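You operate a simulated robot arm through the tools that you are given. There is no shell and no other tool. Be economical: measure what you need, move in short steps, check, and stop when the job is done.

Carry out the task below with a simulated two-armed robot. There is one attempt and no reset: what you move stays moved.

## Task
Put the blue pin in the rigging tray. Fetch the red pin and set it in the grey bucket. Take the green bolt and leave it in the green tub. Put the green handled pad on the top of the rigging rack away on the top of the long ledge. Pick up the film roll with one hand, pass it to the other hand and put it on the top of the pump grate. Put the 35 MM black hose from the top of the packing bench on the top of the sand bed at the red mark and the 25 MM black hose on the top of the jolting table. The order is free.

Only the result counts: the job must be done as asked and must still hold three seconds after the hand-in. Knocking over, shifting, dropping, spilling or breaking anything else fails it.

## Robot
Two 7-joint arms with two-finger grippers on one trunk, on a base that drives. Base frame: it is fixed to the floor where the robot stands at the start and does not move with it; the origin is under the middle of the robot, x ahead of it, y to its left, z up. Units: mm, degrees, N and s.
The left shoulder is at the start at [60, 123, 945], the right one opposite. With the tool pointing down near the work surface each hand reaches from about 140 to 640 mm from the robot's upright axis, wherever it stands, measured 20 degrees to its own side. Places, roughly: black hose [750, 2750, 1000]; blue pin (3x3x11 cm) [600, 100, 900]; film roll (7x7x15 cm) [600, 1800, 900]; green bolt (4x3x10 cm) [700, 500, 900]; green handled pad (5x5x13 cm) [600, 1100, 900]; green tub (35x20x11 cm) [1500, -1600, 700]; grey bucket (26x26x23 cm) [3300, -1700, 500]; red pin (3x3x11 cm) [600, 0, 900]; rigging tray (32x18x11 cm) [600, 1400, 900]; top of the jolting table (26x20 cm) [4880, 2960, 940]; top of the long ledge (22x464 cm) [-3120, 5900, 940]; top of the pump grate [-800, -1900, 1000]; top of the sand bed at the red mark [700, 2400, 800]. Payload 1.47 kg a hand.
Tool frame (each hand has its own): the origin (TCP) lies between the finger pads and is the grasp point; the fingertips stand 16 mm ahead of it; z points along the fingers, y is the line along which they close. The gripper opens to 87 mm. The gripper's body begins 55 mm behind the TCP.
Orientation is that of the tool frame in the base frame, as a unit quaternion [w, x, y, z]. With the fingers straight down and closing along the base's y, the tool's x points along the base's -x, its y along +y and its z along -z.

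## Interface
- The arms move only by the tool move_arm. It takes "left_series", "right_series" or both (then of equal length, played together; a hand with none holds still); each is a list of rows, each an object of numbers (a shift or turn left out is 0, a gripper value left out holds the last): "tx", "ty", "tz": the shift along the tool's x, y, z in mm; "wx", "wy", "wz": the turn, a rotation vector about the tool's x, y, z in degrees; "grip": the finger opening in mm, from 0 to 87. In form: [{"tx": .., "ty": .., "tz": .., "wx": .., "wy": .., "wz": .., "grip": ..}, ...]. A call has 1 to 10 rows; each row shifts and turns the commanded pose from where the row before left it, along the tool's axes as they then stand. A row lasts 0.2 s, in which the tool goes at most 50 mm and 8.6 degrees; a call with a longer step from one row to the next is refused whole, and so is a gripper value outside its range. A pose out of reach is approached as far as the arm can. The call stops where the force on the tool passes 40 N (or 10 N more than at its start, if that is more) or the arm is blocked; 0.2 s more then pass. Each finger travels about 153 mm/s and halts on what it meets, pressing with about 28 N; the grip force reading is that of the motor and also rises with nothing between the fingers. The clock runs only during rows and for 0.2 s after the last one: add rows that do not move to give the fingers time. It gives the time, the measured TCP pose, the force on the tool (base axes), the opening and the grip force at its end, in the units of the frame above (readings bear some noise), with the torque about the TCP (base axes, N m) and any sound that the robot's microphone picked up, and new pictures: "pictures" is both (left out), scene, wrist or none (wrist: the cameras of the hands that moved).
- Cameras (640 x 400 px; columns grow to the right, rows downward): "scene" is now at [91.7, 22.1, 1511.1]; the picture's right is [0.26, -0.97, 0.00], its down [-0.62, -0.16, -0.77] and it looks along [0.74, 0.20, -0.64] (base axes); focal length 267 px, centre (320, 200). "left" rides on the left gripper at [73, -12, -90] in its tool frame; the picture's right is [0.16, 0.99, 0.00], its down [-0.72, 0.12, -0.68] and it looks along [-0.67, 0.11, 0.73] (tool axes); focal length 247 px, centre (320, 200). "right" rides on the right gripper at [73, 12, -90] in its tool frame; the picture's right is [-0.16, 0.99, 0.00], its down [-0.72, -0.12, -0.68] and it looks along [-0.67, -0.11, 0.73] (tool axes); focal length 247 px, centre (320, 200). There is no depth. A picture from a camera that has moved, and an enlarged one, comes with that camera's place and axes in the base frame and with its lens.
- lift_body(by): slides the trunk up (or, below 0, down) by that many mm; the arms and the scene camera ride with it, the base frame stays. It gives what a move gives, with no picture.
- base_move(legs): drives the robot by 1 to 6 legs, each [ahead, left, turn to the left] in mm, mm and degrees, along the robot's own axes; the way and the turn of a leg run together, so that a leg with both is an arc; at most 1500 mm and 180 degrees a leg. The arms and the cameras ride along, it lands a little off, and it stops where it bumps. It gives what a move gives, and a new picture of the scene camera.
- pan_tilt(pan, tilt): turns the head with the scene camera to pan (to the left, within 120 degrees either way) and tilt (down, from -29 to 69), counted from straight ahead of the robot. It gives what a move gives, and a new picture of the scene camera.
- zoom(camera, box): a new picture of the part [left, top, right, bottom] of that camera's present view, enlarged. It takes no simulated time.
- finish_job(): hands the job in; it is judged then, once.

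Work in short steps. Places have to be worked out from the pictures, the camera data and where the tool is seen: move nearer, look again, correct. Check each grasp and each placing, and mend what went wrong. You have 217 turns and 260 pictures in all, those below and enlarged ones among them. Open the grippers and draw the arms clear of the work before you hand the job in, unless the task says otherwise.

The tools are called after "Request:" as a command line: name --argument value ..., lists and objects as JSON in quotes. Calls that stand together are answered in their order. move_arm: Moves the arms, as the interface text tells. Its arguments: {"type":"object","properties":{"left_series":{"type":"array"},"right_series":{"type":"array"},"pictures":{"type":"string","enum":["both","scene","wrist","none"]}},"required":[]} The other tools are called the same way: lift_body (by) slides the trunk up or down; base_move (legs) drives the base; pan_tilt (pan, tilt) turns the head that bears the scene camera; zoom (camera, box) takes an enlarged picture of a part of a camera's view; finish_job () hands the job in.

At the start:

```text
time_s: 0.0
left_position: [467.6, 441.4, 1100.6]
left_ee_rot: [0.0, 0.0, 1.0, -0.001]
left_ft_force: [0.9, -0.7, 0.5]
left_wrist_torque: [0.01, 0.01, 0.01]
left_opening: 86.9
left_gripper_force: 0.0
right_position: [463.0, -37.2, 1181.9]
right_ee_rot: [-0.001, 0.0, 1.0, 0.0]
right_ft_force: [0.3, 0.0, 0.4]
right_wrist_torque: [-0.01, -0.01, 0.01]
right_opening: 86.5
right_gripper_force: 0.2
trunk travel left (down, up): [-100.0, 130.0]
robot x, y, heading: [0.7, 4.5, -0.1]
head pan, tilt: [14.8, 39.8]
```

scene: 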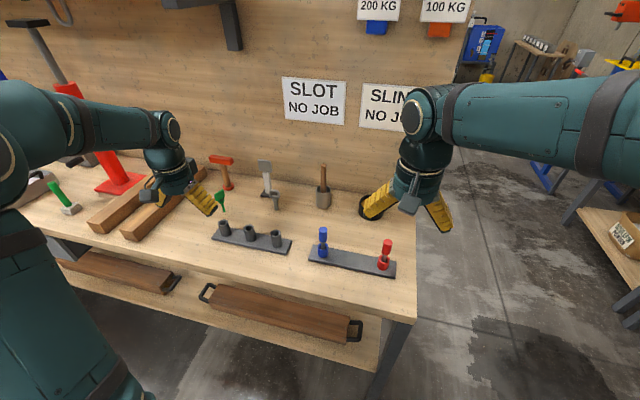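
right: 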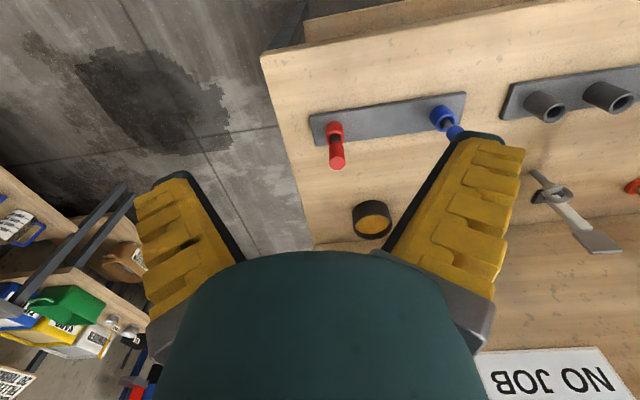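
left: 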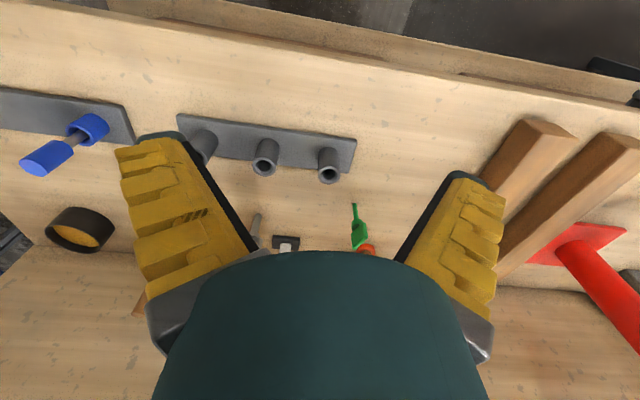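

I'll start by enlarging the scene view to identify the pins, the bolt and what's around them.

Request:
zoom --camera "scene" --box '[180, 140, 440, 300]'

Request:
pan_tilt --pan 65 --tilt 30

```text
2.46 times, centred on (310, 220) of scene
camera zoom: at [91.7, 22.1, 1511.1], right [0.26, -0.97, 0.0], down [-0.62, -0.16, -0.77], along [0.74, 0.2, -0.64], focal length 656 px, centre (345, 151)
```

zoom: 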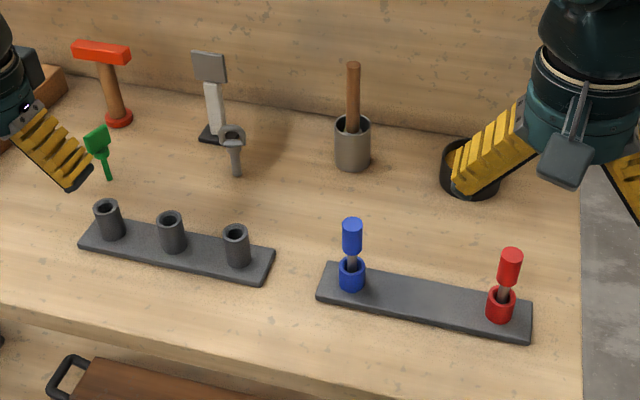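

```text
time_s: 1.2
left_position: [467.7, 441.0, 1099.2]
left_ee_rot: [0.0, 0.0, 1.0, 0.0]
left_ft_force: [0.0, 0.6, 0.1]
left_wrist_torque: [-0.02, -0.01, -0.03]
left_opening: 87.4
left_gripper_force: 0.2
right_position: [462.5, -37.4, 1182.0]
right_ee_rot: [0.0, 0.0, 1.0, 0.0]
right_ft_force: [0.8, 0.3, 0.8]
right_wrist_torque: [0.0, -0.01, 0.0]
right_opening: 87.2
right_gripper_force: 0.0
trunk travel left (down, up): [-100.0, 130.0]
robot x, y, heading: [0.4, 1.4, -0.2]
head pan, tilt: [65.0, 30.0]
camera scene: at [47.7, 82.3, 1526.2], right [0.91, -0.42, 0.0], down [-0.21, -0.45, -0.87], along [0.37, 0.78, -0.5], focal length 267 px, centre (320, 200)
```

scene: 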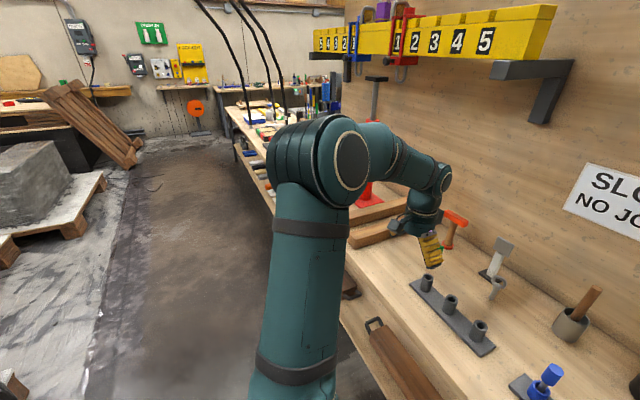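

The pins stand in sockets; the green bolt's support isn't clear. Enlarging the wrist views.

Request:
zoom --camera "left" --box '[160, 90, 440, 265]'

Request:
zoom --camera "right" --box '[280, 60, 520, 210]'

```text
2.29 times, centred on (300, 178) of left
camera zoom: at [394.2, 430.8, 1188.4], right [-0.16, 0.99, 0.0], down [0.72, 0.12, 0.68], along [0.67, 0.11, -0.73], focal length 564 px, centre (366, 251)
```

zoom: 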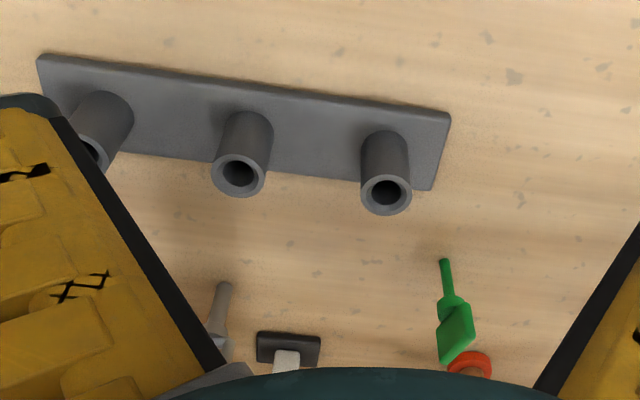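

```text
2.67 times, centred on (400, 135) of right
camera zoom: at [391.1, -25.7, 1270.6], right [0.16, 0.99, 0.0], down [0.72, -0.12, 0.68], along [0.67, -0.11, -0.73], focal length 659 px, centre (107, 373)
```

zoom: 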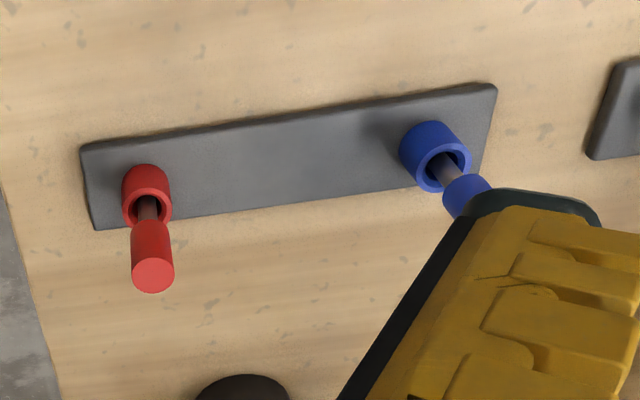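

The red pin top is at about (601,-31,966), the blue at (598,151,966), and the green bolt stands on its shank at about (680,537). I'll look down to see how close the base is to the bench front.

Request:
pan_tilt --pan 0 --tilt 69

```text
time_s: 2.5
left_position: [467.6, 442.3, 1098.7]
left_ee_rot: [0.001, 0.0, 1.0, 0.0]
left_ft_force: [-0.1, 0.0, -0.2]
left_wrist_torque: [0.01, 0.0, -0.01]
left_opening: 87.0
left_gripper_force: 0.1
right_position: [462.8, -38.4, 1181.3]
right_ee_rot: [0.0, 0.0, 1.0, 0.0]
right_ft_force: [0.3, -0.7, 0.6]
right_wrist_torque: [-0.01, 0.0, -0.02]
right_opening: 87.0
right_gripper_force: 0.1
trunk travel left (down, up): [-100.0, 130.0]
robot x, y, heading: [-0.6, 0.0, 0.2]
head pan, tilt: [0.0, 68.8]
camera scene: at [65.3, 0.4, 1474.7], right [0.0, -1.0, 0.0], down [-0.93, 0.0, -0.36], along [0.36, 0.0, -0.93], focal length 267 px, centre (320, 200)
```

scene: 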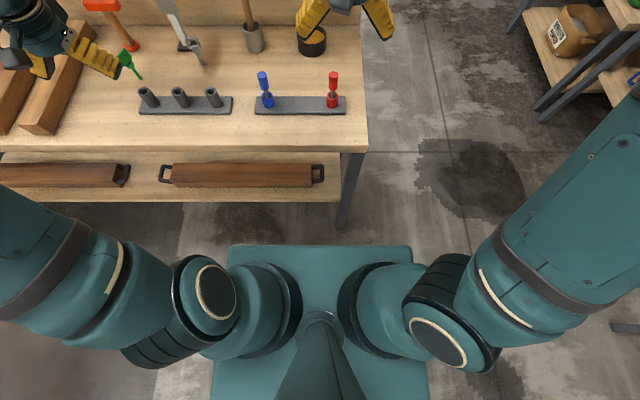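

The base has about 150 mm free before the lower shelf. I'll drive 100 ahead and 60 left so both pins are well within reach.

Request:
base_move --legs '[[100, 60, 0]]'

```text
time_s: 3.8
left_position: [567.3, 502.9, 1098.9]
left_ee_rot: [0.0, 0.0, 1.0, 0.0]
left_ft_force: [0.2, -0.1, -0.6]
left_wrist_torque: [-0.01, 0.03, 0.01]
left_opening: 87.0
left_gripper_force: 0.0
right_position: [563.0, 22.2, 1180.9]
right_ee_rot: [-0.001, -0.001, 1.0, 0.0]
right_ft_force: [-0.3, 0.5, -0.5]
right_wrist_torque: [-0.01, 0.05, 0.01]
right_opening: 87.1
right_gripper_force: 0.1
trunk travel left (down, up): [-100.0, 130.0]
robot x, y, heading: [99.3, 61.8, -0.2]
head pan, tilt: [0.0, 68.8]
camera scene: at [166.2, 60.6, 1474.6], right [0.0, -1.0, 0.0], down [-0.93, 0.0, -0.36], along [0.36, 0.0, -0.93], focal length 267 px, centre (320, 200)
```

scene: 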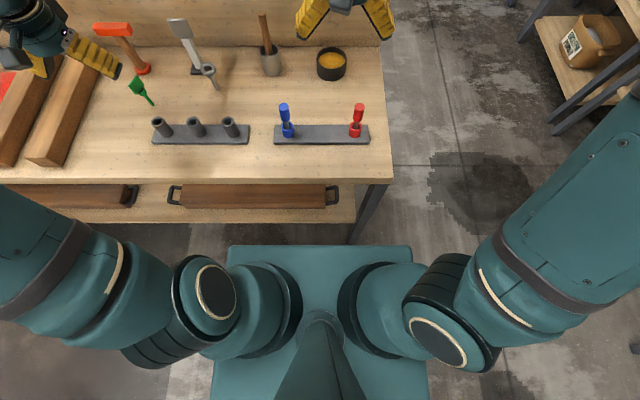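

Next: move the right hand above the red pin, to about (600,-32,1030), and check in its wrist view.

Request:
move_arm --right_series '[{"tx": -19, "ty": -27, "tz": 30}, {"tx": -18, "ty": -27, "tz": 30}, {"tz": 45}, {"tz": 45}, {}]' --pictures "both"

```text
time_s: 5.0
left_position: [565.6, 501.7, 1099.3]
left_ee_rot: [0.0, 0.0, 1.0, 0.001]
left_ft_force: [-1.6, 0.7, 0.2]
left_wrist_torque: [-0.04, 0.01, -0.01]
left_opening: 87.0
left_gripper_force: 0.1
right_position: [598.6, -31.1, 1030.9]
right_ee_rot: [0.001, 0.0, 1.0, 0.0]
right_ft_force: [0.0, -0.6, -0.5]
right_wrist_torque: [0.01, -0.01, -0.01]
right_opening: 87.2
right_gripper_force: 0.0
trunk travel left (down, up): [-100.0, 130.0]
robot x, y, heading: [96.0, 60.0, -0.4]
head pan, tilt: [0.0, 68.8]
camera scene: at [164.3, 59.7, 1474.8], right [0.0, -1.0, 0.0], down [-0.93, 0.0, -0.36], along [0.36, 0.0, -0.93], focal length 267 px, centre (320, 200)
camera right: at [526.4, -19.4, 1119.8], right [0.16, 0.99, 0.0], down [0.72, -0.12, 0.68], along [0.67, -0.11, -0.73], focal length 247 px, centre (320, 200)
```

scene: 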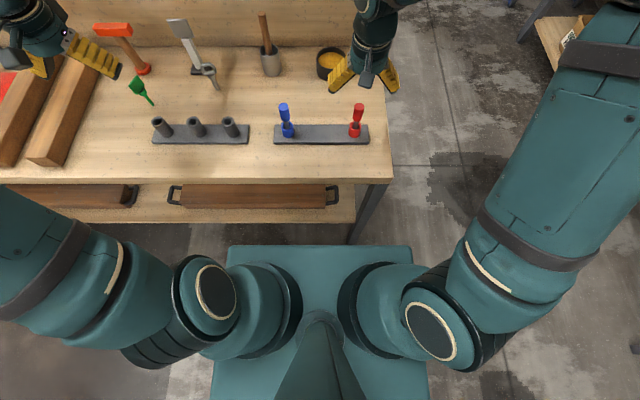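
right: 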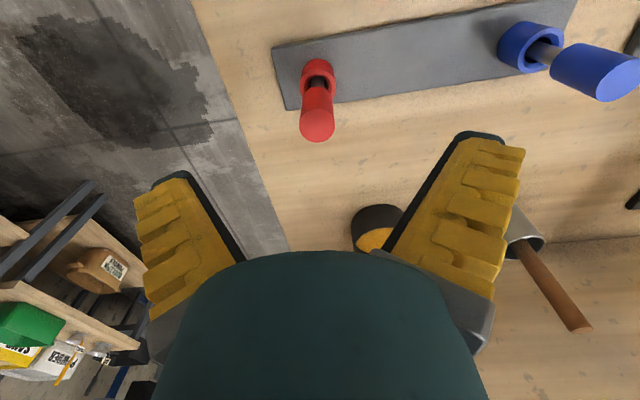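

Both views agree: pin top at about (599,-31,968), right under the hand. Descending to 950 and closing.

Request:
move_arm --right_series '[{"tz": 40}, {"tz": 40}, {}, {"grip": 0}, {"grip": 0}, {"grip": 0}]' --pictures "wrist"

```text
time_s: 6.4
left_position: [567.5, 502.6, 1099.3]
left_ee_rot: [-0.001, 0.0, 1.0, 0.0]
left_ft_force: [0.3, 0.0, 0.9]
left_wrist_torque: [-0.02, 0.0, 0.02]
left_opening: 87.1
left_gripper_force: 0.0
right_position: [599.9, -31.5, 950.7]
right_ee_rot: [-0.001, -0.001, 1.0, 0.0]
right_ft_force: [-0.5, -0.5, 0.7]
right_wrist_torque: [0.0, -0.02, 0.0]
right_opening: 15.7
right_gripper_force: 28.3
trunk travel left (down, up): [-100.0, 130.0]
robot x, y, heading: [101.1, 58.0, 0.1]
head pan, tilt: [0.0, 68.8]
camera right: at [528.1, -19.5, 1039.8], right [0.16, 0.99, 0.0], down [0.72, -0.12, 0.68], along [0.67, -0.11, -0.73], focal length 247 px, centre (320, 200)
```

right: 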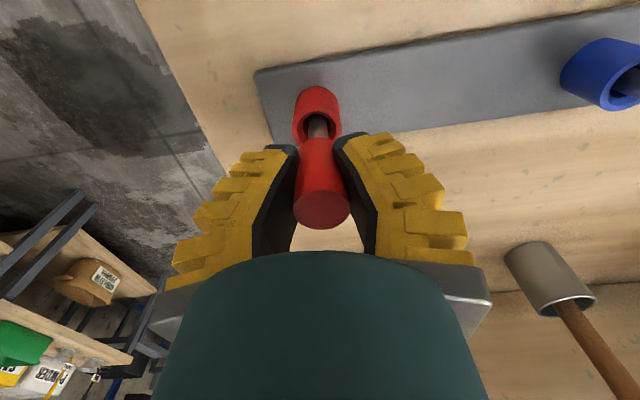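

The pin is held (opening 15.7, force 28). Lifting it straight out of the socket.

Request:
move_arm --right_series '[{"tz": -20}, {"tz": -30}, {"tz": -45}, {"tz": -45}, {"tz": -45}, {}]' --pictures "wrist"

```text
time_s: 7.8
left_position: [567.9, 501.7, 1098.5]
left_ee_rot: [0.0, 0.0, 1.0, 0.0]
left_ft_force: [-0.1, -0.7, 0.0]
left_wrist_torque: [0.01, -0.01, 0.02]
left_opening: 86.8
left_gripper_force: 0.1
right_position: [599.6, -31.5, 1136.5]
right_ee_rot: [0.0, -0.001, 1.0, 0.0]
right_ft_force: [0.0, 0.4, -0.4]
right_wrist_torque: [-0.03, 0.01, 0.01]
right_opening: 14.4
right_gripper_force: 28.1
trunk travel left (down, up): [-100.0, 130.0]
robot x, y, heading: [97.5, 57.6, 0.1]
head pan, tilt: [0.0, 68.8]
camera right: at [528.1, -19.5, 1225.1], right [0.16, 0.99, 0.0], down [0.72, -0.12, 0.68], along [0.67, -0.11, -0.73], focal length 247 px, centre (320, 200)
```

right: 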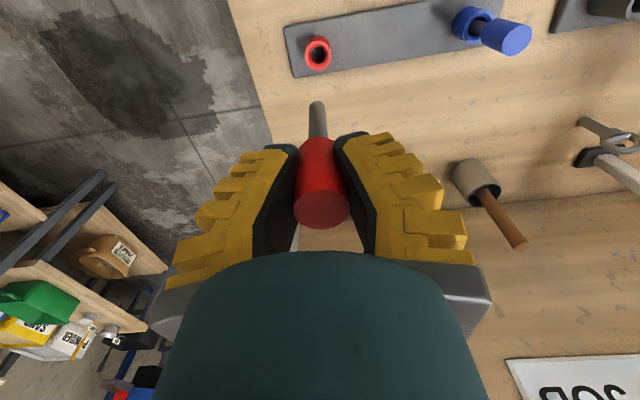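

Red pin out. Now I bring the left hand inward, then strafe left (slightly ahead) so the green bolt is reachable.

Request:
move_arm --left_series '[{"ty": -45, "tz": -10}, {"ty": -45, "tz": -10}, {"ty": -45}, {"ty": -45}, {}]' --pictures "none"

Request:
base_move --legs '[[30, 280, 0]]'

Request:
zoom --camera "left" --box '[160, 40, 480, 240]'

```text
time_s: 9.0
left_position: [566.4, 322.3, 1118.3]
left_ee_rot: [0.001, -0.001, 1.0, 0.0]
left_ft_force: [-0.3, 0.1, -0.2]
left_wrist_torque: [-0.02, -0.01, -0.01]
left_opening: 87.1
left_gripper_force: 0.0
right_position: [600.2, -32.1, 1135.9]
right_ee_rot: [-0.001, -0.002, 1.0, 0.001]
right_ft_force: [-0.8, 1.0, -0.1]
right_wrist_torque: [0.02, -0.04, 0.0]
right_opening: 14.0
right_gripper_force: 28.4
trunk travel left (down, up): [-100.0, 130.0]
robot x, y, heading: [101.4, 62.5, -0.0]
head pan, tilt: [0.0, 68.8]
```

```text
time_s: 12.0
left_position: [597.7, 602.7, 1118.3]
left_ee_rot: [0.001, -0.001, 1.0, 0.0]
left_ft_force: [0.6, 0.1, 0.0]
left_wrist_torque: [-0.04, 0.02, 0.0]
left_opening: 86.9
left_gripper_force: 0.1
right_position: [630.1, 248.7, 1136.6]
right_ee_rot: [0.0, -0.001, 1.0, 0.0]
right_ft_force: [-0.3, -0.5, -1.5]
right_wrist_torque: [-0.01, -0.01, -0.01]
right_opening: 12.9
right_gripper_force: 27.6
trunk travel left (down, up): [-100.0, 130.0]
robot x, y, heading: [128.7, 341.9, 0.1]
head pan, tilt: [0.0, 68.8]
camera scene: at [194.8, 340.0, 1474.7], right [0.0, -1.0, 0.0], down [-0.93, 0.0, -0.36], along [0.36, 0.0, -0.93], focal length 267 px, centre (320, 200)
```

scene: 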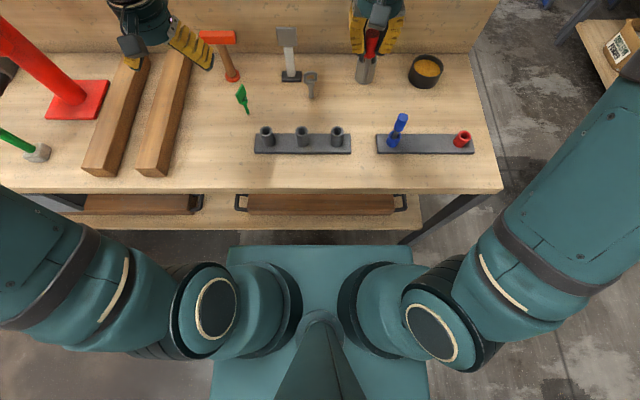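

```text
2.00 times, centred on (320, 140) of left
camera zoom: at [523.6, 591.3, 1207.9], right [-0.16, 0.99, 0.0], down [0.72, 0.12, 0.68], along [0.67, 0.11, -0.73], focal length 494 px, centre (320, 320)
```

zoom: 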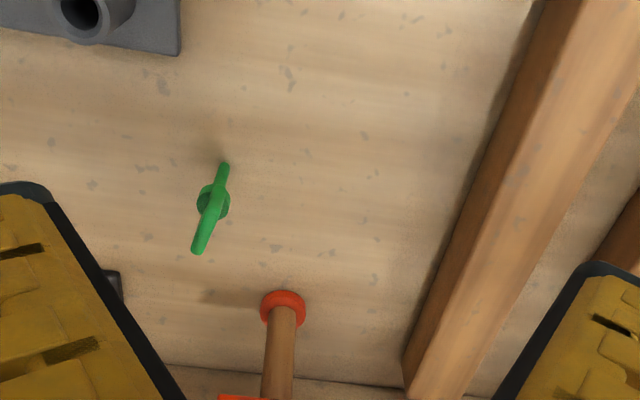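

From the wrist view the bolt is upright at about (690,549), but the scene camera gives (675,533). I'll move the left hand closer above it with the fingers turned about 19° across the flat head, then look again.

Request:
move_arm --left_series '[{"tx": -28, "ty": -21}, {"tx": -28, "ty": -21, "tz": 20}, {"tx": -26, "ty": -21, "tz": 20}, {"wz": 6.5}, {"wz": 6.5}, {"wz": 6}, {}]' --pictures "both"

Request:
zoom --camera "right" --box '[160, 80, 480, 280]'

```text
time_s: 13.6
left_position: [678.9, 538.3, 1078.4]
left_ee_rot: [0.0, 0.166, 0.986, 0.0]
left_ft_force: [0.1, 0.1, 0.7]
left_wrist_torque: [-0.01, 0.02, 0.02]
left_opening: 87.1
left_gripper_force: 0.1
right_position: [630.1, 248.6, 1136.2]
right_ee_rot: [0.001, -0.001, 1.0, 0.0]
right_ft_force: [0.7, -0.4, -2.3]
right_wrist_torque: [-0.02, -0.02, 0.01]
right_opening: 13.0
right_gripper_force: 28.3
trunk travel left (down, up): [-100.0, 130.0]
robot x, y, heading: [128.4, 340.9, 0.2]
head pan, tilt: [0.0, 68.8]
camera scene: at [194.9, 339.6, 1474.7], right [0.0, -1.0, 0.0], down [-0.93, 0.0, -0.36], along [0.36, 0.0, -0.93], focal length 267 px, centre (320, 200)
camera left: at [605.9, 552.5, 1167.8], right [0.17, 0.99, 0.0], down [0.72, -0.13, 0.68], along [0.67, -0.12, -0.73], focal length 247 px, centre (320, 200)
```

scene: 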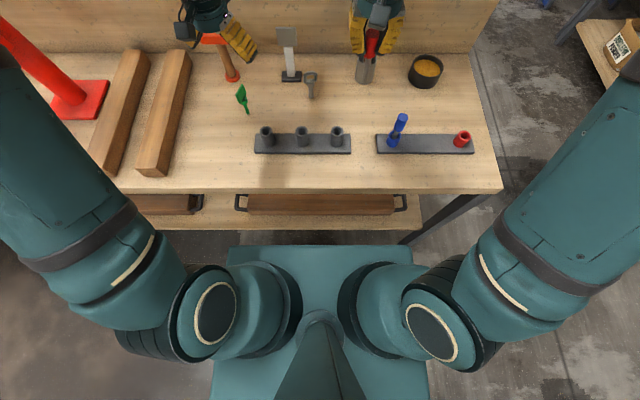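
left: 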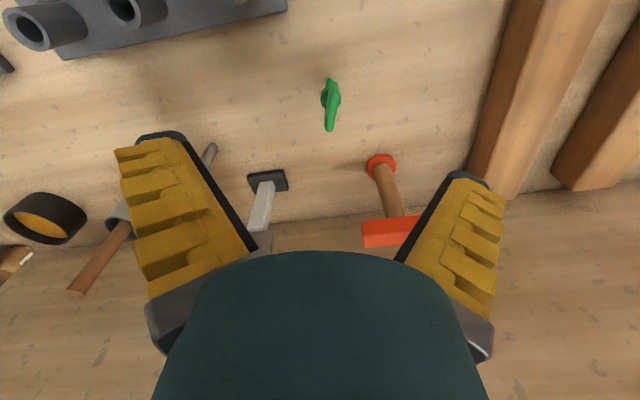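

```text
2.00 times, centred on (320, 180) of right
camera zoom: at [557.9, 260.5, 1224.7], right [0.16, 0.99, 0.0], down [0.72, -0.11, 0.68], along [0.67, -0.11, -0.73], focal length 494 px, centre (320, 240)
```

zoom: 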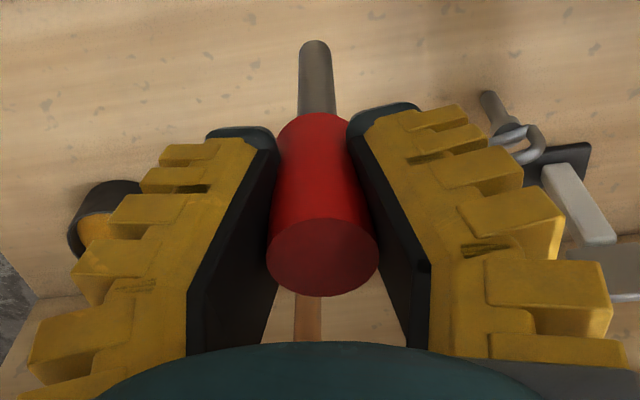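

Combining views, the bench top is nearer z≈857 and the bolt stands at about (702,546) with its top at about 957. I'll centre over it at z≈1030 and recheck.

Request:
move_arm --left_series '[{"tx": -20, "ty": 14, "tz": 24}, {"tz": 24}, {}]' --pictures "wrist"

```text
time_s: 14.4
left_position: [703.3, 547.0, 1029.1]
left_ee_rot: [0.0, 0.164, 0.986, 0.0]
left_ft_force: [0.0, 0.3, 0.1]
left_wrist_torque: [-0.01, -0.01, 0.01]
left_opening: 86.7
left_gripper_force: 0.0
right_position: [630.0, 249.0, 1134.6]
right_ee_rot: [0.001, 0.0, 1.0, 0.0]
right_ft_force: [0.7, 0.1, -0.7]
right_wrist_torque: [0.03, -0.01, -0.03]
right_opening: 12.8
right_gripper_force: 27.4
trunk travel left (down, up): [-100.0, 130.0]
robot x, y, heading: [128.3, 341.1, 0.2]
head pan, tilt: [0.0, 68.8]
camera left: at [629.7, 559.6, 1119.3], right [0.17, 0.99, 0.0], down [0.72, -0.13, 0.68], along [0.67, -0.12, -0.73], focal length 247 px, centre (320, 200)
```

left: 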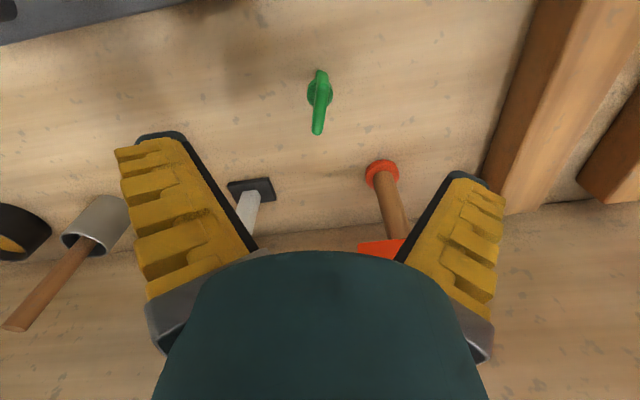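

Well centred laterally. Descending with a small x correction to z≈950, with a look before closing.

Request:
move_arm --left_series '[{"tx": -3, "tz": 40}, {"tz": 38}, {}]' --pictures "wrist"

```text
time_s: 15.2
left_position: [705.4, 545.6, 953.0]
left_ee_rot: [0.001, 0.164, 0.986, 0.0]
left_ft_force: [-0.1, -0.4, -0.5]
left_wrist_torque: [0.03, 0.0, -0.02]
left_opening: 86.9
left_gripper_force: 0.1
right_position: [629.4, 248.3, 1135.5]
right_ee_rot: [0.0, 0.0, 1.0, 0.0]
right_ft_force: [0.0, -0.1, -0.4]
right_wrist_torque: [0.0, 0.02, 0.01]
right_opening: 12.4
right_gripper_force: 27.8
trunk travel left (down, up): [-100.0, 130.0]
robot x, y, heading: [131.5, 337.8, 0.0]
head pan, tilt: [0.0, 68.8]
camera left: at [631.5, 557.9, 1041.3], right [0.17, 0.99, 0.0], down [0.72, -0.12, 0.68], along [0.67, -0.12, -0.73], focal length 247 px, centre (320, 200)
```

left: 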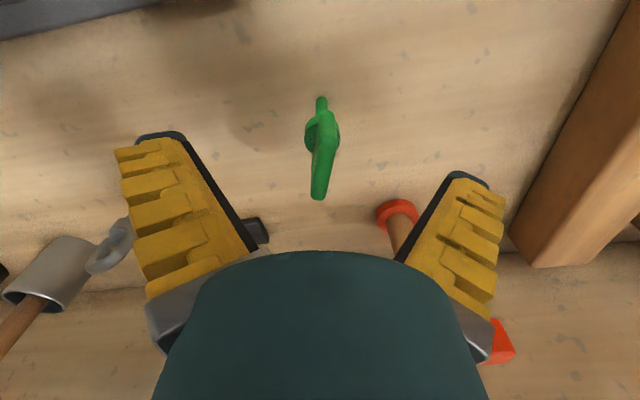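

Re-triangulating from the last two views puts the head top at about (718,543,937), so I must go 35 mm lower and about 11 mm forward. Doing that and looking again.

Request:
move_arm --left_series '[{"tx": -11, "tz": 5}, {"tz": 28}, {}]' --pictures "wrist"

```text
time_s: 16.0
left_position: [715.0, 541.7, 920.5]
left_ee_rot: [0.0, 0.164, 0.986, 0.0]
left_ft_force: [0.6, 0.7, -0.2]
left_wrist_torque: [0.02, 0.01, -0.01]
left_opening: 87.1
left_gripper_force: 0.0
right_position: [629.1, 248.4, 1135.1]
right_ee_rot: [0.0, -0.001, 1.0, 0.0]
right_ft_force: [0.1, -0.5, 0.0]
right_wrist_torque: [0.0, -0.01, 0.02]
right_opening: 12.5
right_gripper_force: 28.1
trunk travel left (down, up): [-100.0, 130.0]
robot x, y, heading: [131.4, 339.9, 0.2]
head pan, tilt: [0.0, 68.8]
camera left: at [642.0, 554.9, 1009.5], right [0.17, 0.99, 0.0], down [0.72, -0.13, 0.68], along [0.67, -0.12, -0.73], focal length 247 px, centre (320, 200)
```

left: 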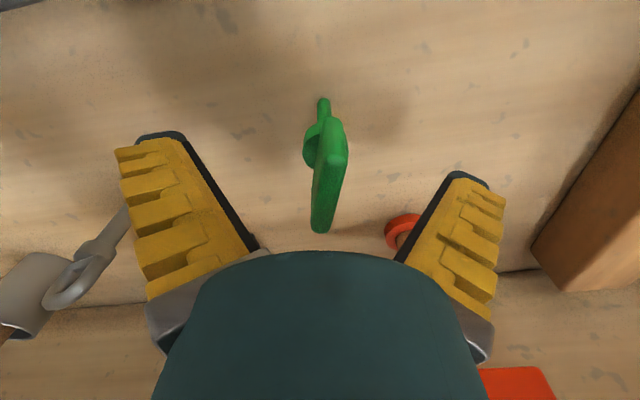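

The flat head spans x≈685–723 around (704,546), top ≈940, and is aligned with the fingers. Shifting back 10 mm and closing gently.

Request:
move_arm --left_series '[{"tx": 10, "tz": 3}, {"grip": 50}, {"grip": 25}, {"grip": 0}, {"grip": 0}, {"grip": 0}]' --pictures "wrist"

```text
time_s: 17.4
left_position: [705.1, 546.1, 917.1]
left_ee_rot: [0.0, 0.163, 0.987, 0.0]
left_ft_force: [-1.2, 0.3, 3.1]
left_wrist_torque: [0.04, 0.1, 0.01]
left_opening: 12.7
left_gripper_force: 27.9
right_position: [629.8, 248.9, 1134.5]
right_ee_rot: [0.0, -0.001, 1.0, 0.001]
right_ft_force: [0.1, 1.1, 0.2]
right_wrist_torque: [0.01, 0.0, 0.01]
right_opening: 12.2
right_gripper_force: 28.0
trunk travel left (down, up): [-100.0, 130.0]
robot x, y, heading: [129.5, 336.6, -0.1]
head pan, tilt: [0.0, 68.8]
camera left: at [632.3, 558.2, 1006.5], right [0.17, 0.99, 0.0], down [0.72, -0.13, 0.68], along [0.67, -0.12, -0.73], focal length 247 px, centre (320, 200)
```

left: 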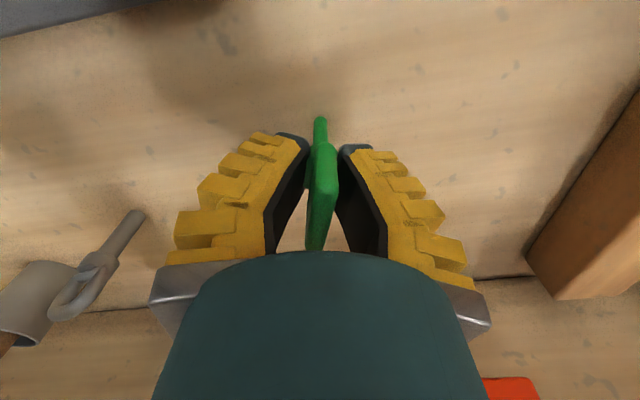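

Bolt held. Lifting straight up 200 mm, and raising the head to look right/behind toward the tub.

Request:
move_arm --left_series '[{"tz": -20}, {"tz": -45}, {"tz": -45}, {"tz": -45}, {"tz": -45}, {}]' --pictures "wrist"

Request:
pan_tilt --pan -60 --tilt 30

```text
time_s: 18.8
left_position: [708.2, 545.0, 1116.5]
left_ee_rot: [-0.001, 0.165, 0.986, 0.0]
left_ft_force: [-0.8, -0.1, -0.6]
left_wrist_torque: [0.04, -0.01, 0.01]
left_opening: 10.5
left_gripper_force: 27.6
right_position: [630.3, 248.8, 1134.7]
right_ee_rot: [0.0, -0.001, 1.0, 0.0]
right_ft_force: [0.0, 1.0, -1.1]
right_wrist_torque: [-0.01, -0.01, 0.01]
right_opening: 11.7
right_gripper_force: 27.6
trunk travel left (down, up): [-100.0, 130.0]
robot x, y, heading: [128.7, 339.6, -0.2]
head pan, tilt: [0.0, 68.8]
camera left: at [634.1, 558.7, 1205.8], right [0.17, 0.99, 0.0], down [0.72, -0.13, 0.68], along [0.67, -0.12, -0.73], focal length 247 px, centre (320, 200)
```

left: 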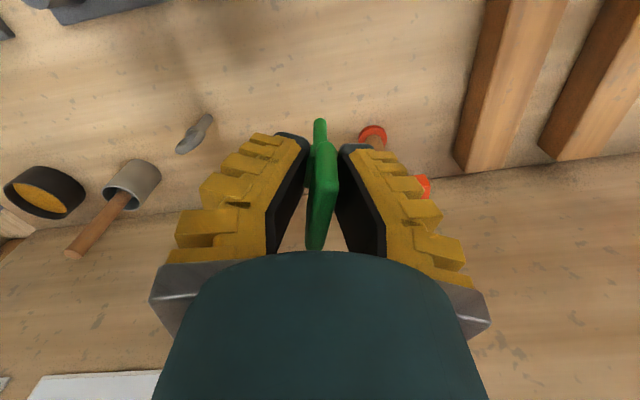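

```text
time_s: 20.1
left_position: [707.2, 546.3, 1116.6]
left_ee_rot: [0.001, 0.164, 0.987, 0.0]
left_ft_force: [-0.8, 0.9, -1.4]
left_wrist_torque: [-0.01, 0.02, 0.02]
left_opening: 10.0
left_gripper_force: 27.9
right_position: [629.9, 249.0, 1136.9]
right_ee_rot: [0.0, -0.001, 1.0, 0.0]
right_ft_force: [-0.3, 0.9, -0.4]
right_wrist_torque: [-0.02, 0.01, -0.03]
right_opening: 11.7
right_gripper_force: 28.3
trunk travel left (down, up): [-100.0, 130.0]
robot x, y, heading: [129.7, 340.5, 0.2]
head pan, tilt: [-60.0, 30.0]
camera scene: at [184.3, 261.3, 1526.1], right [-0.86, -0.5, 0.0], down [-0.25, 0.43, -0.87], along [0.43, -0.75, -0.5], focal length 267 px, centre (320, 200)
```

scene: 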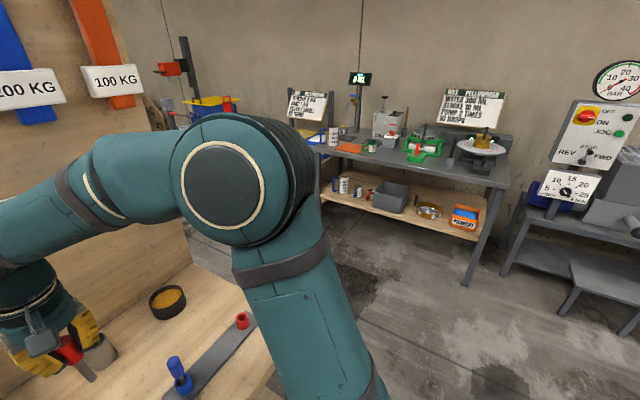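

Both items are held. Backing away from the bench and strafing right, then I'll look around.

Request:
base_move --legs '[[-430, 0, 0], [0, -800, 0]]'

Request:
pan_tilt --pan -30 --tilt 20

```text
time_s: 29.7
left_position: [276.2, -242.4, 1116.6]
left_ee_rot: [0.0, 0.158, 0.987, -0.001]
left_ft_force: [0.8, 0.5, -1.0]
left_wrist_torque: [0.02, -0.01, 0.02]
left_opening: 8.5
left_gripper_force: 28.0
right_position: [202.1, -541.4, 1134.6]
right_ee_rot: [0.0, -0.006, 1.0, -0.001]
right_ft_force: [0.1, 0.1, -0.9]
right_wrist_torque: [-0.02, 0.03, 0.03]
right_opening: 10.3
right_gripper_force: 28.2
trunk travel left (down, up): [-100.0, 130.0]
robot x, y, heading: [-300.3, -456.4, 0.7]
head pan, tilt: [-60.0, 30.0]
camera scene: at [-243.9, -533.1, 1526.2], right [-0.86, -0.51, 0.0], down [-0.26, 0.43, -0.87], along [0.44, -0.74, -0.5], focal length 267 px, centre (320, 200)
```

scene: 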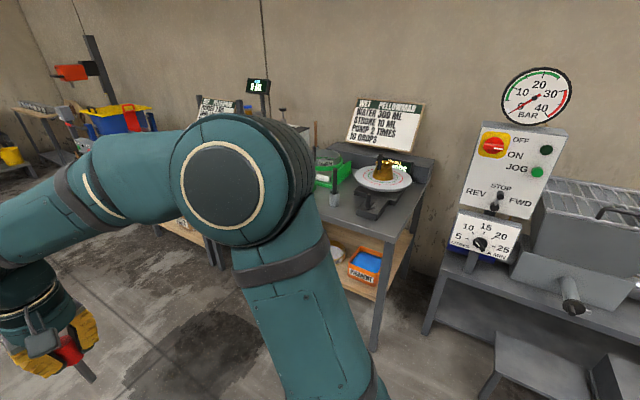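

```text
time_s: 30.7
left_position: [276.0, -243.0, 1117.0]
left_ee_rot: [0.0, 0.159, 0.987, 0.0]
left_ft_force: [-1.1, -0.4, -0.6]
left_wrist_torque: [0.0, 0.0, 0.02]
left_opening: 8.0
left_gripper_force: 28.1
right_position: [201.2, -540.6, 1135.6]
right_ee_rot: [0.0, -0.006, 1.0, 0.0]
right_ft_force: [0.1, 0.3, -0.2]
right_wrist_torque: [0.02, 0.0, 0.01]
right_opening: 10.4
right_gripper_force: 28.0
trunk travel left (down, up): [-100.0, 130.0]
robot x, y, heading: [-298.2, -457.4, 0.9]
head pan, tilt: [-30.0, 20.0]
camera scene: at [-208.9, -500.9, 1542.2], right [-0.49, -0.87, 0.0], down [-0.3, 0.17, -0.94], along [0.82, -0.46, -0.34], focal length 267 px, centre (320, 200)
```

scene: 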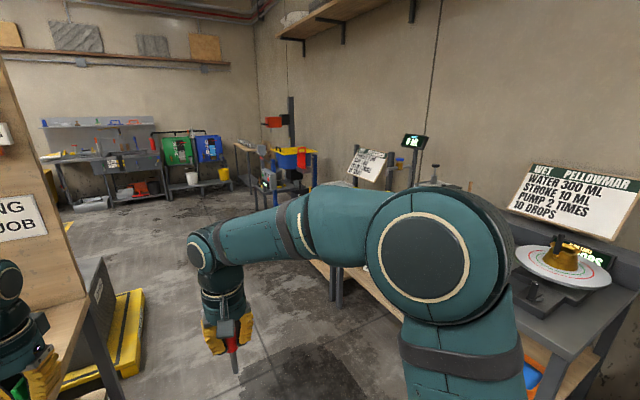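

I'll enlarge the right-hand bench area to find the green tub and check the floor.

Request:
zoom --camera "scene" --box '[20, 100, 340, 300]'

Request:
pan_tilt --pan -75 --tilt 20

```text
2.00 times, centred on (180, 200) of scene
camera zoom: at [-208.9, -500.9, 1542.2], right [-0.49, -0.87, 0.0], down [-0.3, 0.17, -0.94], along [0.82, -0.46, -0.34], focal length 533 px, centre (600, 200)
```

zoom: 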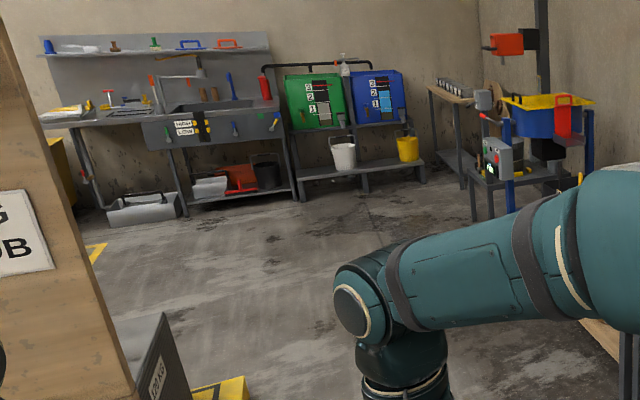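

```text
time_s: 31.8
left_position: [276.1, -242.8, 1117.4]
left_ee_rot: [0.001, 0.159, 0.987, 0.001]
left_ft_force: [0.2, -0.4, -0.6]
left_wrist_torque: [-0.04, 0.02, 0.0]
left_opening: 7.7
left_gripper_force: 27.9
right_position: [202.7, -541.1, 1135.9]
right_ee_rot: [0.0, -0.006, 1.0, 0.001]
right_ft_force: [0.5, -0.2, -0.8]
right_wrist_torque: [0.0, -0.01, -0.01]
right_opening: 10.1
right_gripper_force: 28.2
trunk travel left (down, up): [-100.0, 130.0]
robot x, y, heading: [-299.3, -463.3, 0.6]
head pan, tilt: [-75.0, 20.0]
camera scene: at [-264.9, -544.9, 1542.2], right [-0.96, -0.27, 0.0], down [-0.09, 0.33, -0.94], along [0.26, -0.9, -0.34], focal length 267 px, centre (320, 200)
```

scene: 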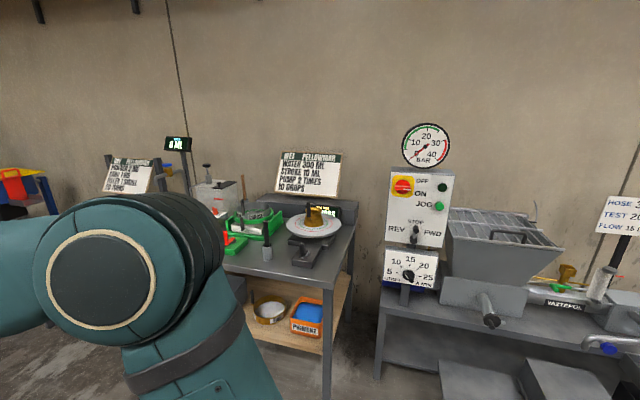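

The finger openings keep drifting down slowly, so I check both grasps in the wrist cameras.

Request:
zoom --camera "right" --box '[160, 80, 480, 280]'

Request:
zoom --camera "left" --box '[160, 80, 480, 280]'

```text
2.00 times, centred on (320, 180) of right
camera zoom: at [129.5, -529.9, 1224.7], right [0.15, 0.99, 0.0], down [0.73, -0.11, 0.68], along [0.67, -0.1, -0.73], focal length 494 px, centre (320, 240)
```

zoom: 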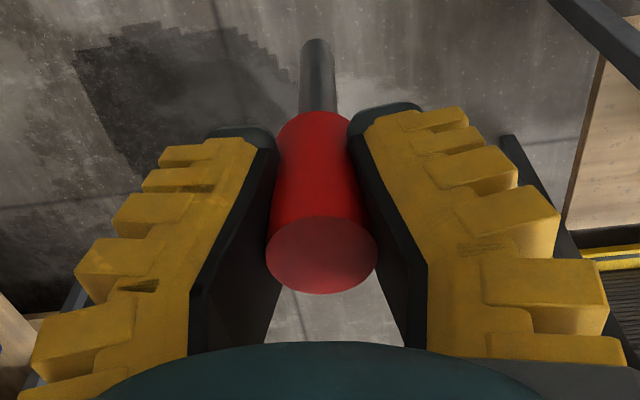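

```text
2.00 times, centred on (320, 180) of left
camera zoom: at [202.5, -231.1, 1205.6], right [0.16, 0.99, 0.0], down [0.72, -0.12, 0.68], along [0.67, -0.11, -0.73], focal length 494 px, centre (320, 240)
```

zoom: 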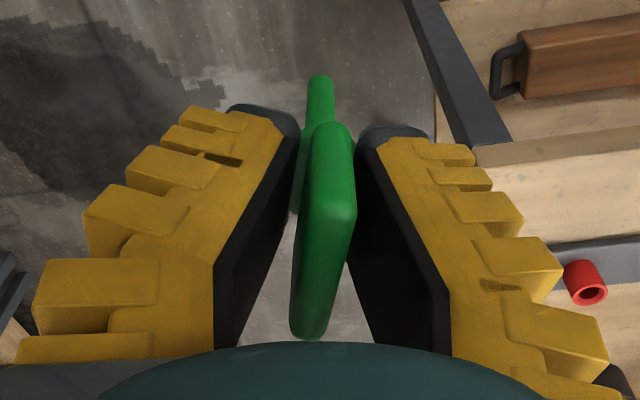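

Grasps are unchanged, so the drift is only in the reading. Driving down the corridor (y≈-750) toward +x to find the green tub.

Request:
base_move --legs '[[0, -280, -0.7], [1100, 0, 0]]'

Request:
pan_tilt --pan -35 --tilt 25

```text
time_s: 40.1
left_position: [1371.8, -528.0, 1117.0]
left_ee_rot: [0.0, 0.161, 0.987, 0.0]
left_ft_force: [0.8, 0.8, -0.7]
left_wrist_torque: [-0.02, 0.03, 0.02]
left_opening: 5.9
left_gripper_force: 27.8
right_position: [1296.5, -825.0, 1136.4]
right_ee_rot: [0.0, -0.004, 1.0, 0.001]
right_ft_force: [0.7, -0.3, -0.6]
right_wrist_torque: [0.02, 0.0, -0.01]
right_opening: 9.6
right_gripper_force: 27.5
trunk travel left (down, up): [-100.0, 130.0]
robot x, y, heading: [793.0, -735.0, 0.4]
head pan, tilt: [-75.0, 20.0]
camera scene: at [830.7, -825.7, 1542.2], right [-0.96, -0.27, 0.0], down [-0.09, 0.33, -0.94], along [0.25, -0.91, -0.34], focal length 267 px, centre (320, 200)
```

scene: 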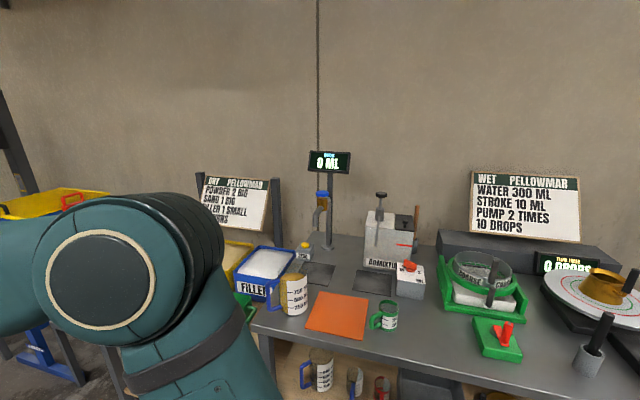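

```text
time_s: 41.2
left_position: [1371.6, -527.5, 1115.2]
left_ee_rot: [0.0, 0.161, 0.987, 0.0]
left_ft_force: [-0.3, 0.1, -1.1]
left_wrist_torque: [0.01, -0.03, 0.04]
left_opening: 6.2
left_gripper_force: 27.6
right_position: [1297.1, -823.1, 1135.3]
right_ee_rot: [0.0, -0.004, 1.0, 0.0]
right_ft_force: [-1.2, -0.1, -0.4]
right_wrist_torque: [0.0, 0.02, 0.01]
right_opening: 9.3
right_gripper_force: 28.7
trunk travel left (down, up): [-100.0, 130.0]
robot x, y, heading: [792.9, -731.4, 0.2]
head pan, tilt: [-35.0, 25.0]
camera scene: at [881.3, -788.3, 1534.2], right [-0.57, -0.82, 0.0], down [-0.35, 0.24, -0.91], along [0.75, -0.52, -0.42], focal length 267 px, centre (320, 200)
```

scene: 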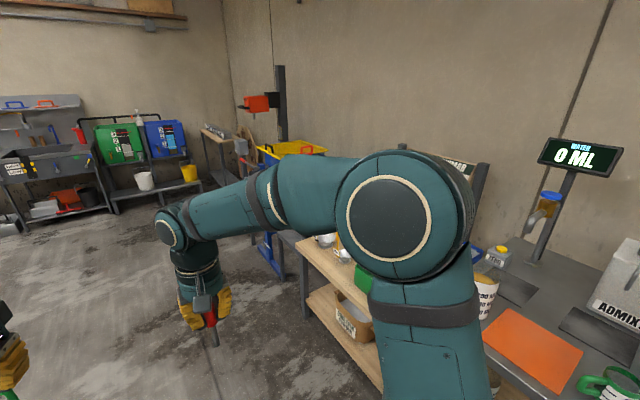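

A lower wooden table with a green container lies ahead on the right. Driving to x≈1450 and turning to face it.

Request:
base_move --legs '[[670, 0, 0], [0, 0, -90]]'

Request:
pan_tilt --pan 0 --tilt 45

```text
time_s: 48.7
left_position: [1680.6, -1308.6, 1116.2]
left_ee_rot: [0.001, 0.81, 0.586, 0.0]
left_ft_force: [-0.2, 0.3, -1.4]
left_wrist_torque: [0.0, -0.03, -0.03]
left_opening: 5.8
left_gripper_force: 27.8
right_position: [1381.3, -1234.3, 1136.3]
right_ee_rot: [0.0, 0.702, 0.712, 0.0]
right_ft_force: [0.3, -0.1, -1.0]
right_wrist_torque: [0.0, 0.02, -0.01]
right_opening: 9.5
right_gripper_force: 28.0
trunk travel left (down, up): [-100.0, 130.0]
robot x, y, heading: [1469.0, -735.4, -89.2]
head pan, tilt: [-35.0, 25.0]
camera scene: at [1414.4, -819.2, 1534.1], right [-0.83, 0.56, 0.0], down [0.24, 0.35, -0.91], along [-0.51, -0.75, -0.42], focal length 267 px, centre (320, 200)
```

scene: 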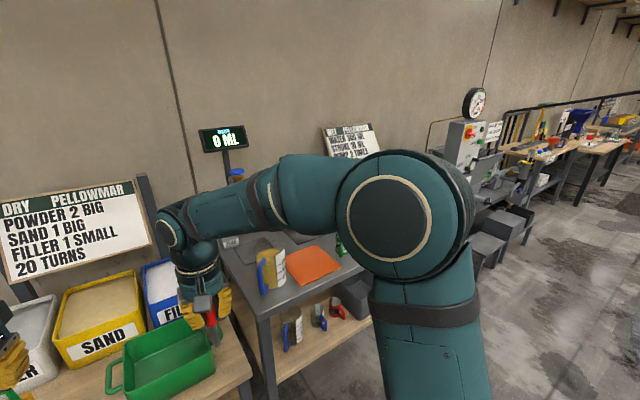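

```text
time_s: 49.7
left_position: [1680.3, -1308.0, 1116.4]
left_ee_rot: [0.001, 0.81, 0.586, 0.001]
left_ft_force: [0.5, -0.6, -0.6]
left_wrist_torque: [0.01, -0.01, 0.02]
left_opening: 5.7
left_gripper_force: 27.8
right_position: [1382.3, -1235.0, 1135.9]
right_ee_rot: [0.0, 0.702, 0.712, 0.0]
right_ft_force: [0.1, -0.3, -1.2]
right_wrist_torque: [0.04, 0.01, -0.07]
right_opening: 9.6
right_gripper_force: 28.0
trunk travel left (down, up): [-100.0, 130.0]
robot x, y, heading: [1466.0, -734.9, -89.2]
head pan, tilt: [0.0, 45.0]
camera scene: at [1467.4, -824.3, 1503.6], right [-1.0, -0.01, 0.0], down [-0.01, 0.71, -0.71], along [0.01, -0.71, -0.71], focal length 267 px, centre (320, 200)
```

scene: 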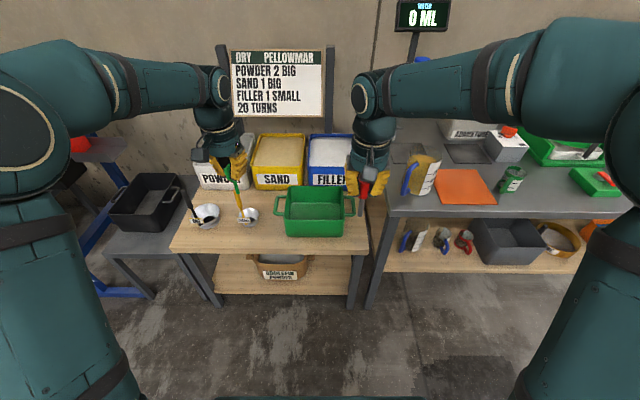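

The green tub's centre is near (1500,-1525), rim about z 810. I drive 250 ahead and 80 to the right so the left hand can reach it.

Request:
base_move --legs '[[250, -80, -0.8]]'

```text
time_s: 51.6
left_position: [1594.4, -1562.7, 1115.1]
left_ee_rot: [-0.001, 0.814, 0.581, 0.001]
left_ft_force: [-0.3, 0.0, -1.8]
left_wrist_torque: [0.03, -0.03, 0.01]
left_opening: 6.1
left_gripper_force: 28.2
right_position: [1298.4, -1485.9, 1134.0]
right_ee_rot: [0.0, 0.707, 0.707, 0.0]
right_ft_force: [0.1, 0.5, -0.2]
right_wrist_torque: [0.01, -0.04, -0.01]
right_opening: 9.3
right_gripper_force: 27.9
trunk travel left (down, up): [-100.0, 130.0]
robot x, y, heading: [1385.3, -983.8, -90.1]
head pan, tilt: [0.0, 45.0]
camera scene: at [1388.0, -1076.3, 1503.5], right [-1.0, 0.0, 0.0], down [0.0, 0.71, -0.71], along [0.0, -0.71, -0.71], focal length 267 px, centre (320, 200)
```

scene: 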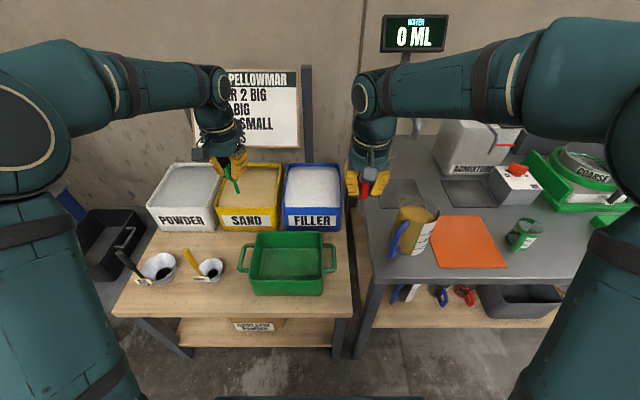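

I'll use the left wrist camera for a second view of the tub's height and position.

Request:
zoom --camera "left" --box '[0, 0, 640, 400]'

Request:
zoom --camera "scene" --box '[100, 140, 420, 340]'

```text
1.00 times, centred on (320, 200) of left (not enlarged: the box is as wide or as high as the picture)
camera zoom: at [1606.9, -1490.0, 1205.2], right [0.99, -0.17, 0.0], down [-0.13, -0.72, 0.68], along [-0.12, -0.67, -0.73], focal length 247 px, centre (320, 200)
```

zoom: 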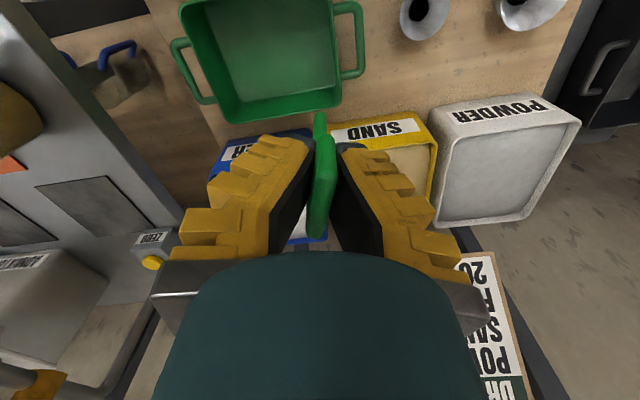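

```text
2.00 times, centred on (260, 240) of scene
camera zoom: at [1388.0, -1076.3, 1503.5], right [-1.0, 0.0, 0.0], down [0.0, 0.71, -0.71], along [0.0, -0.71, -0.71], focal length 533 px, centre (440, 120)
```

zoom: 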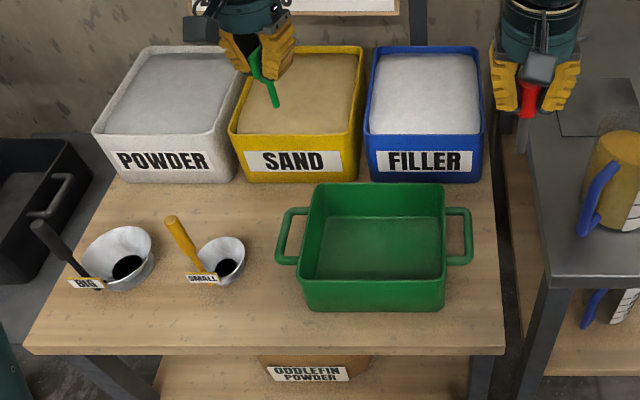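

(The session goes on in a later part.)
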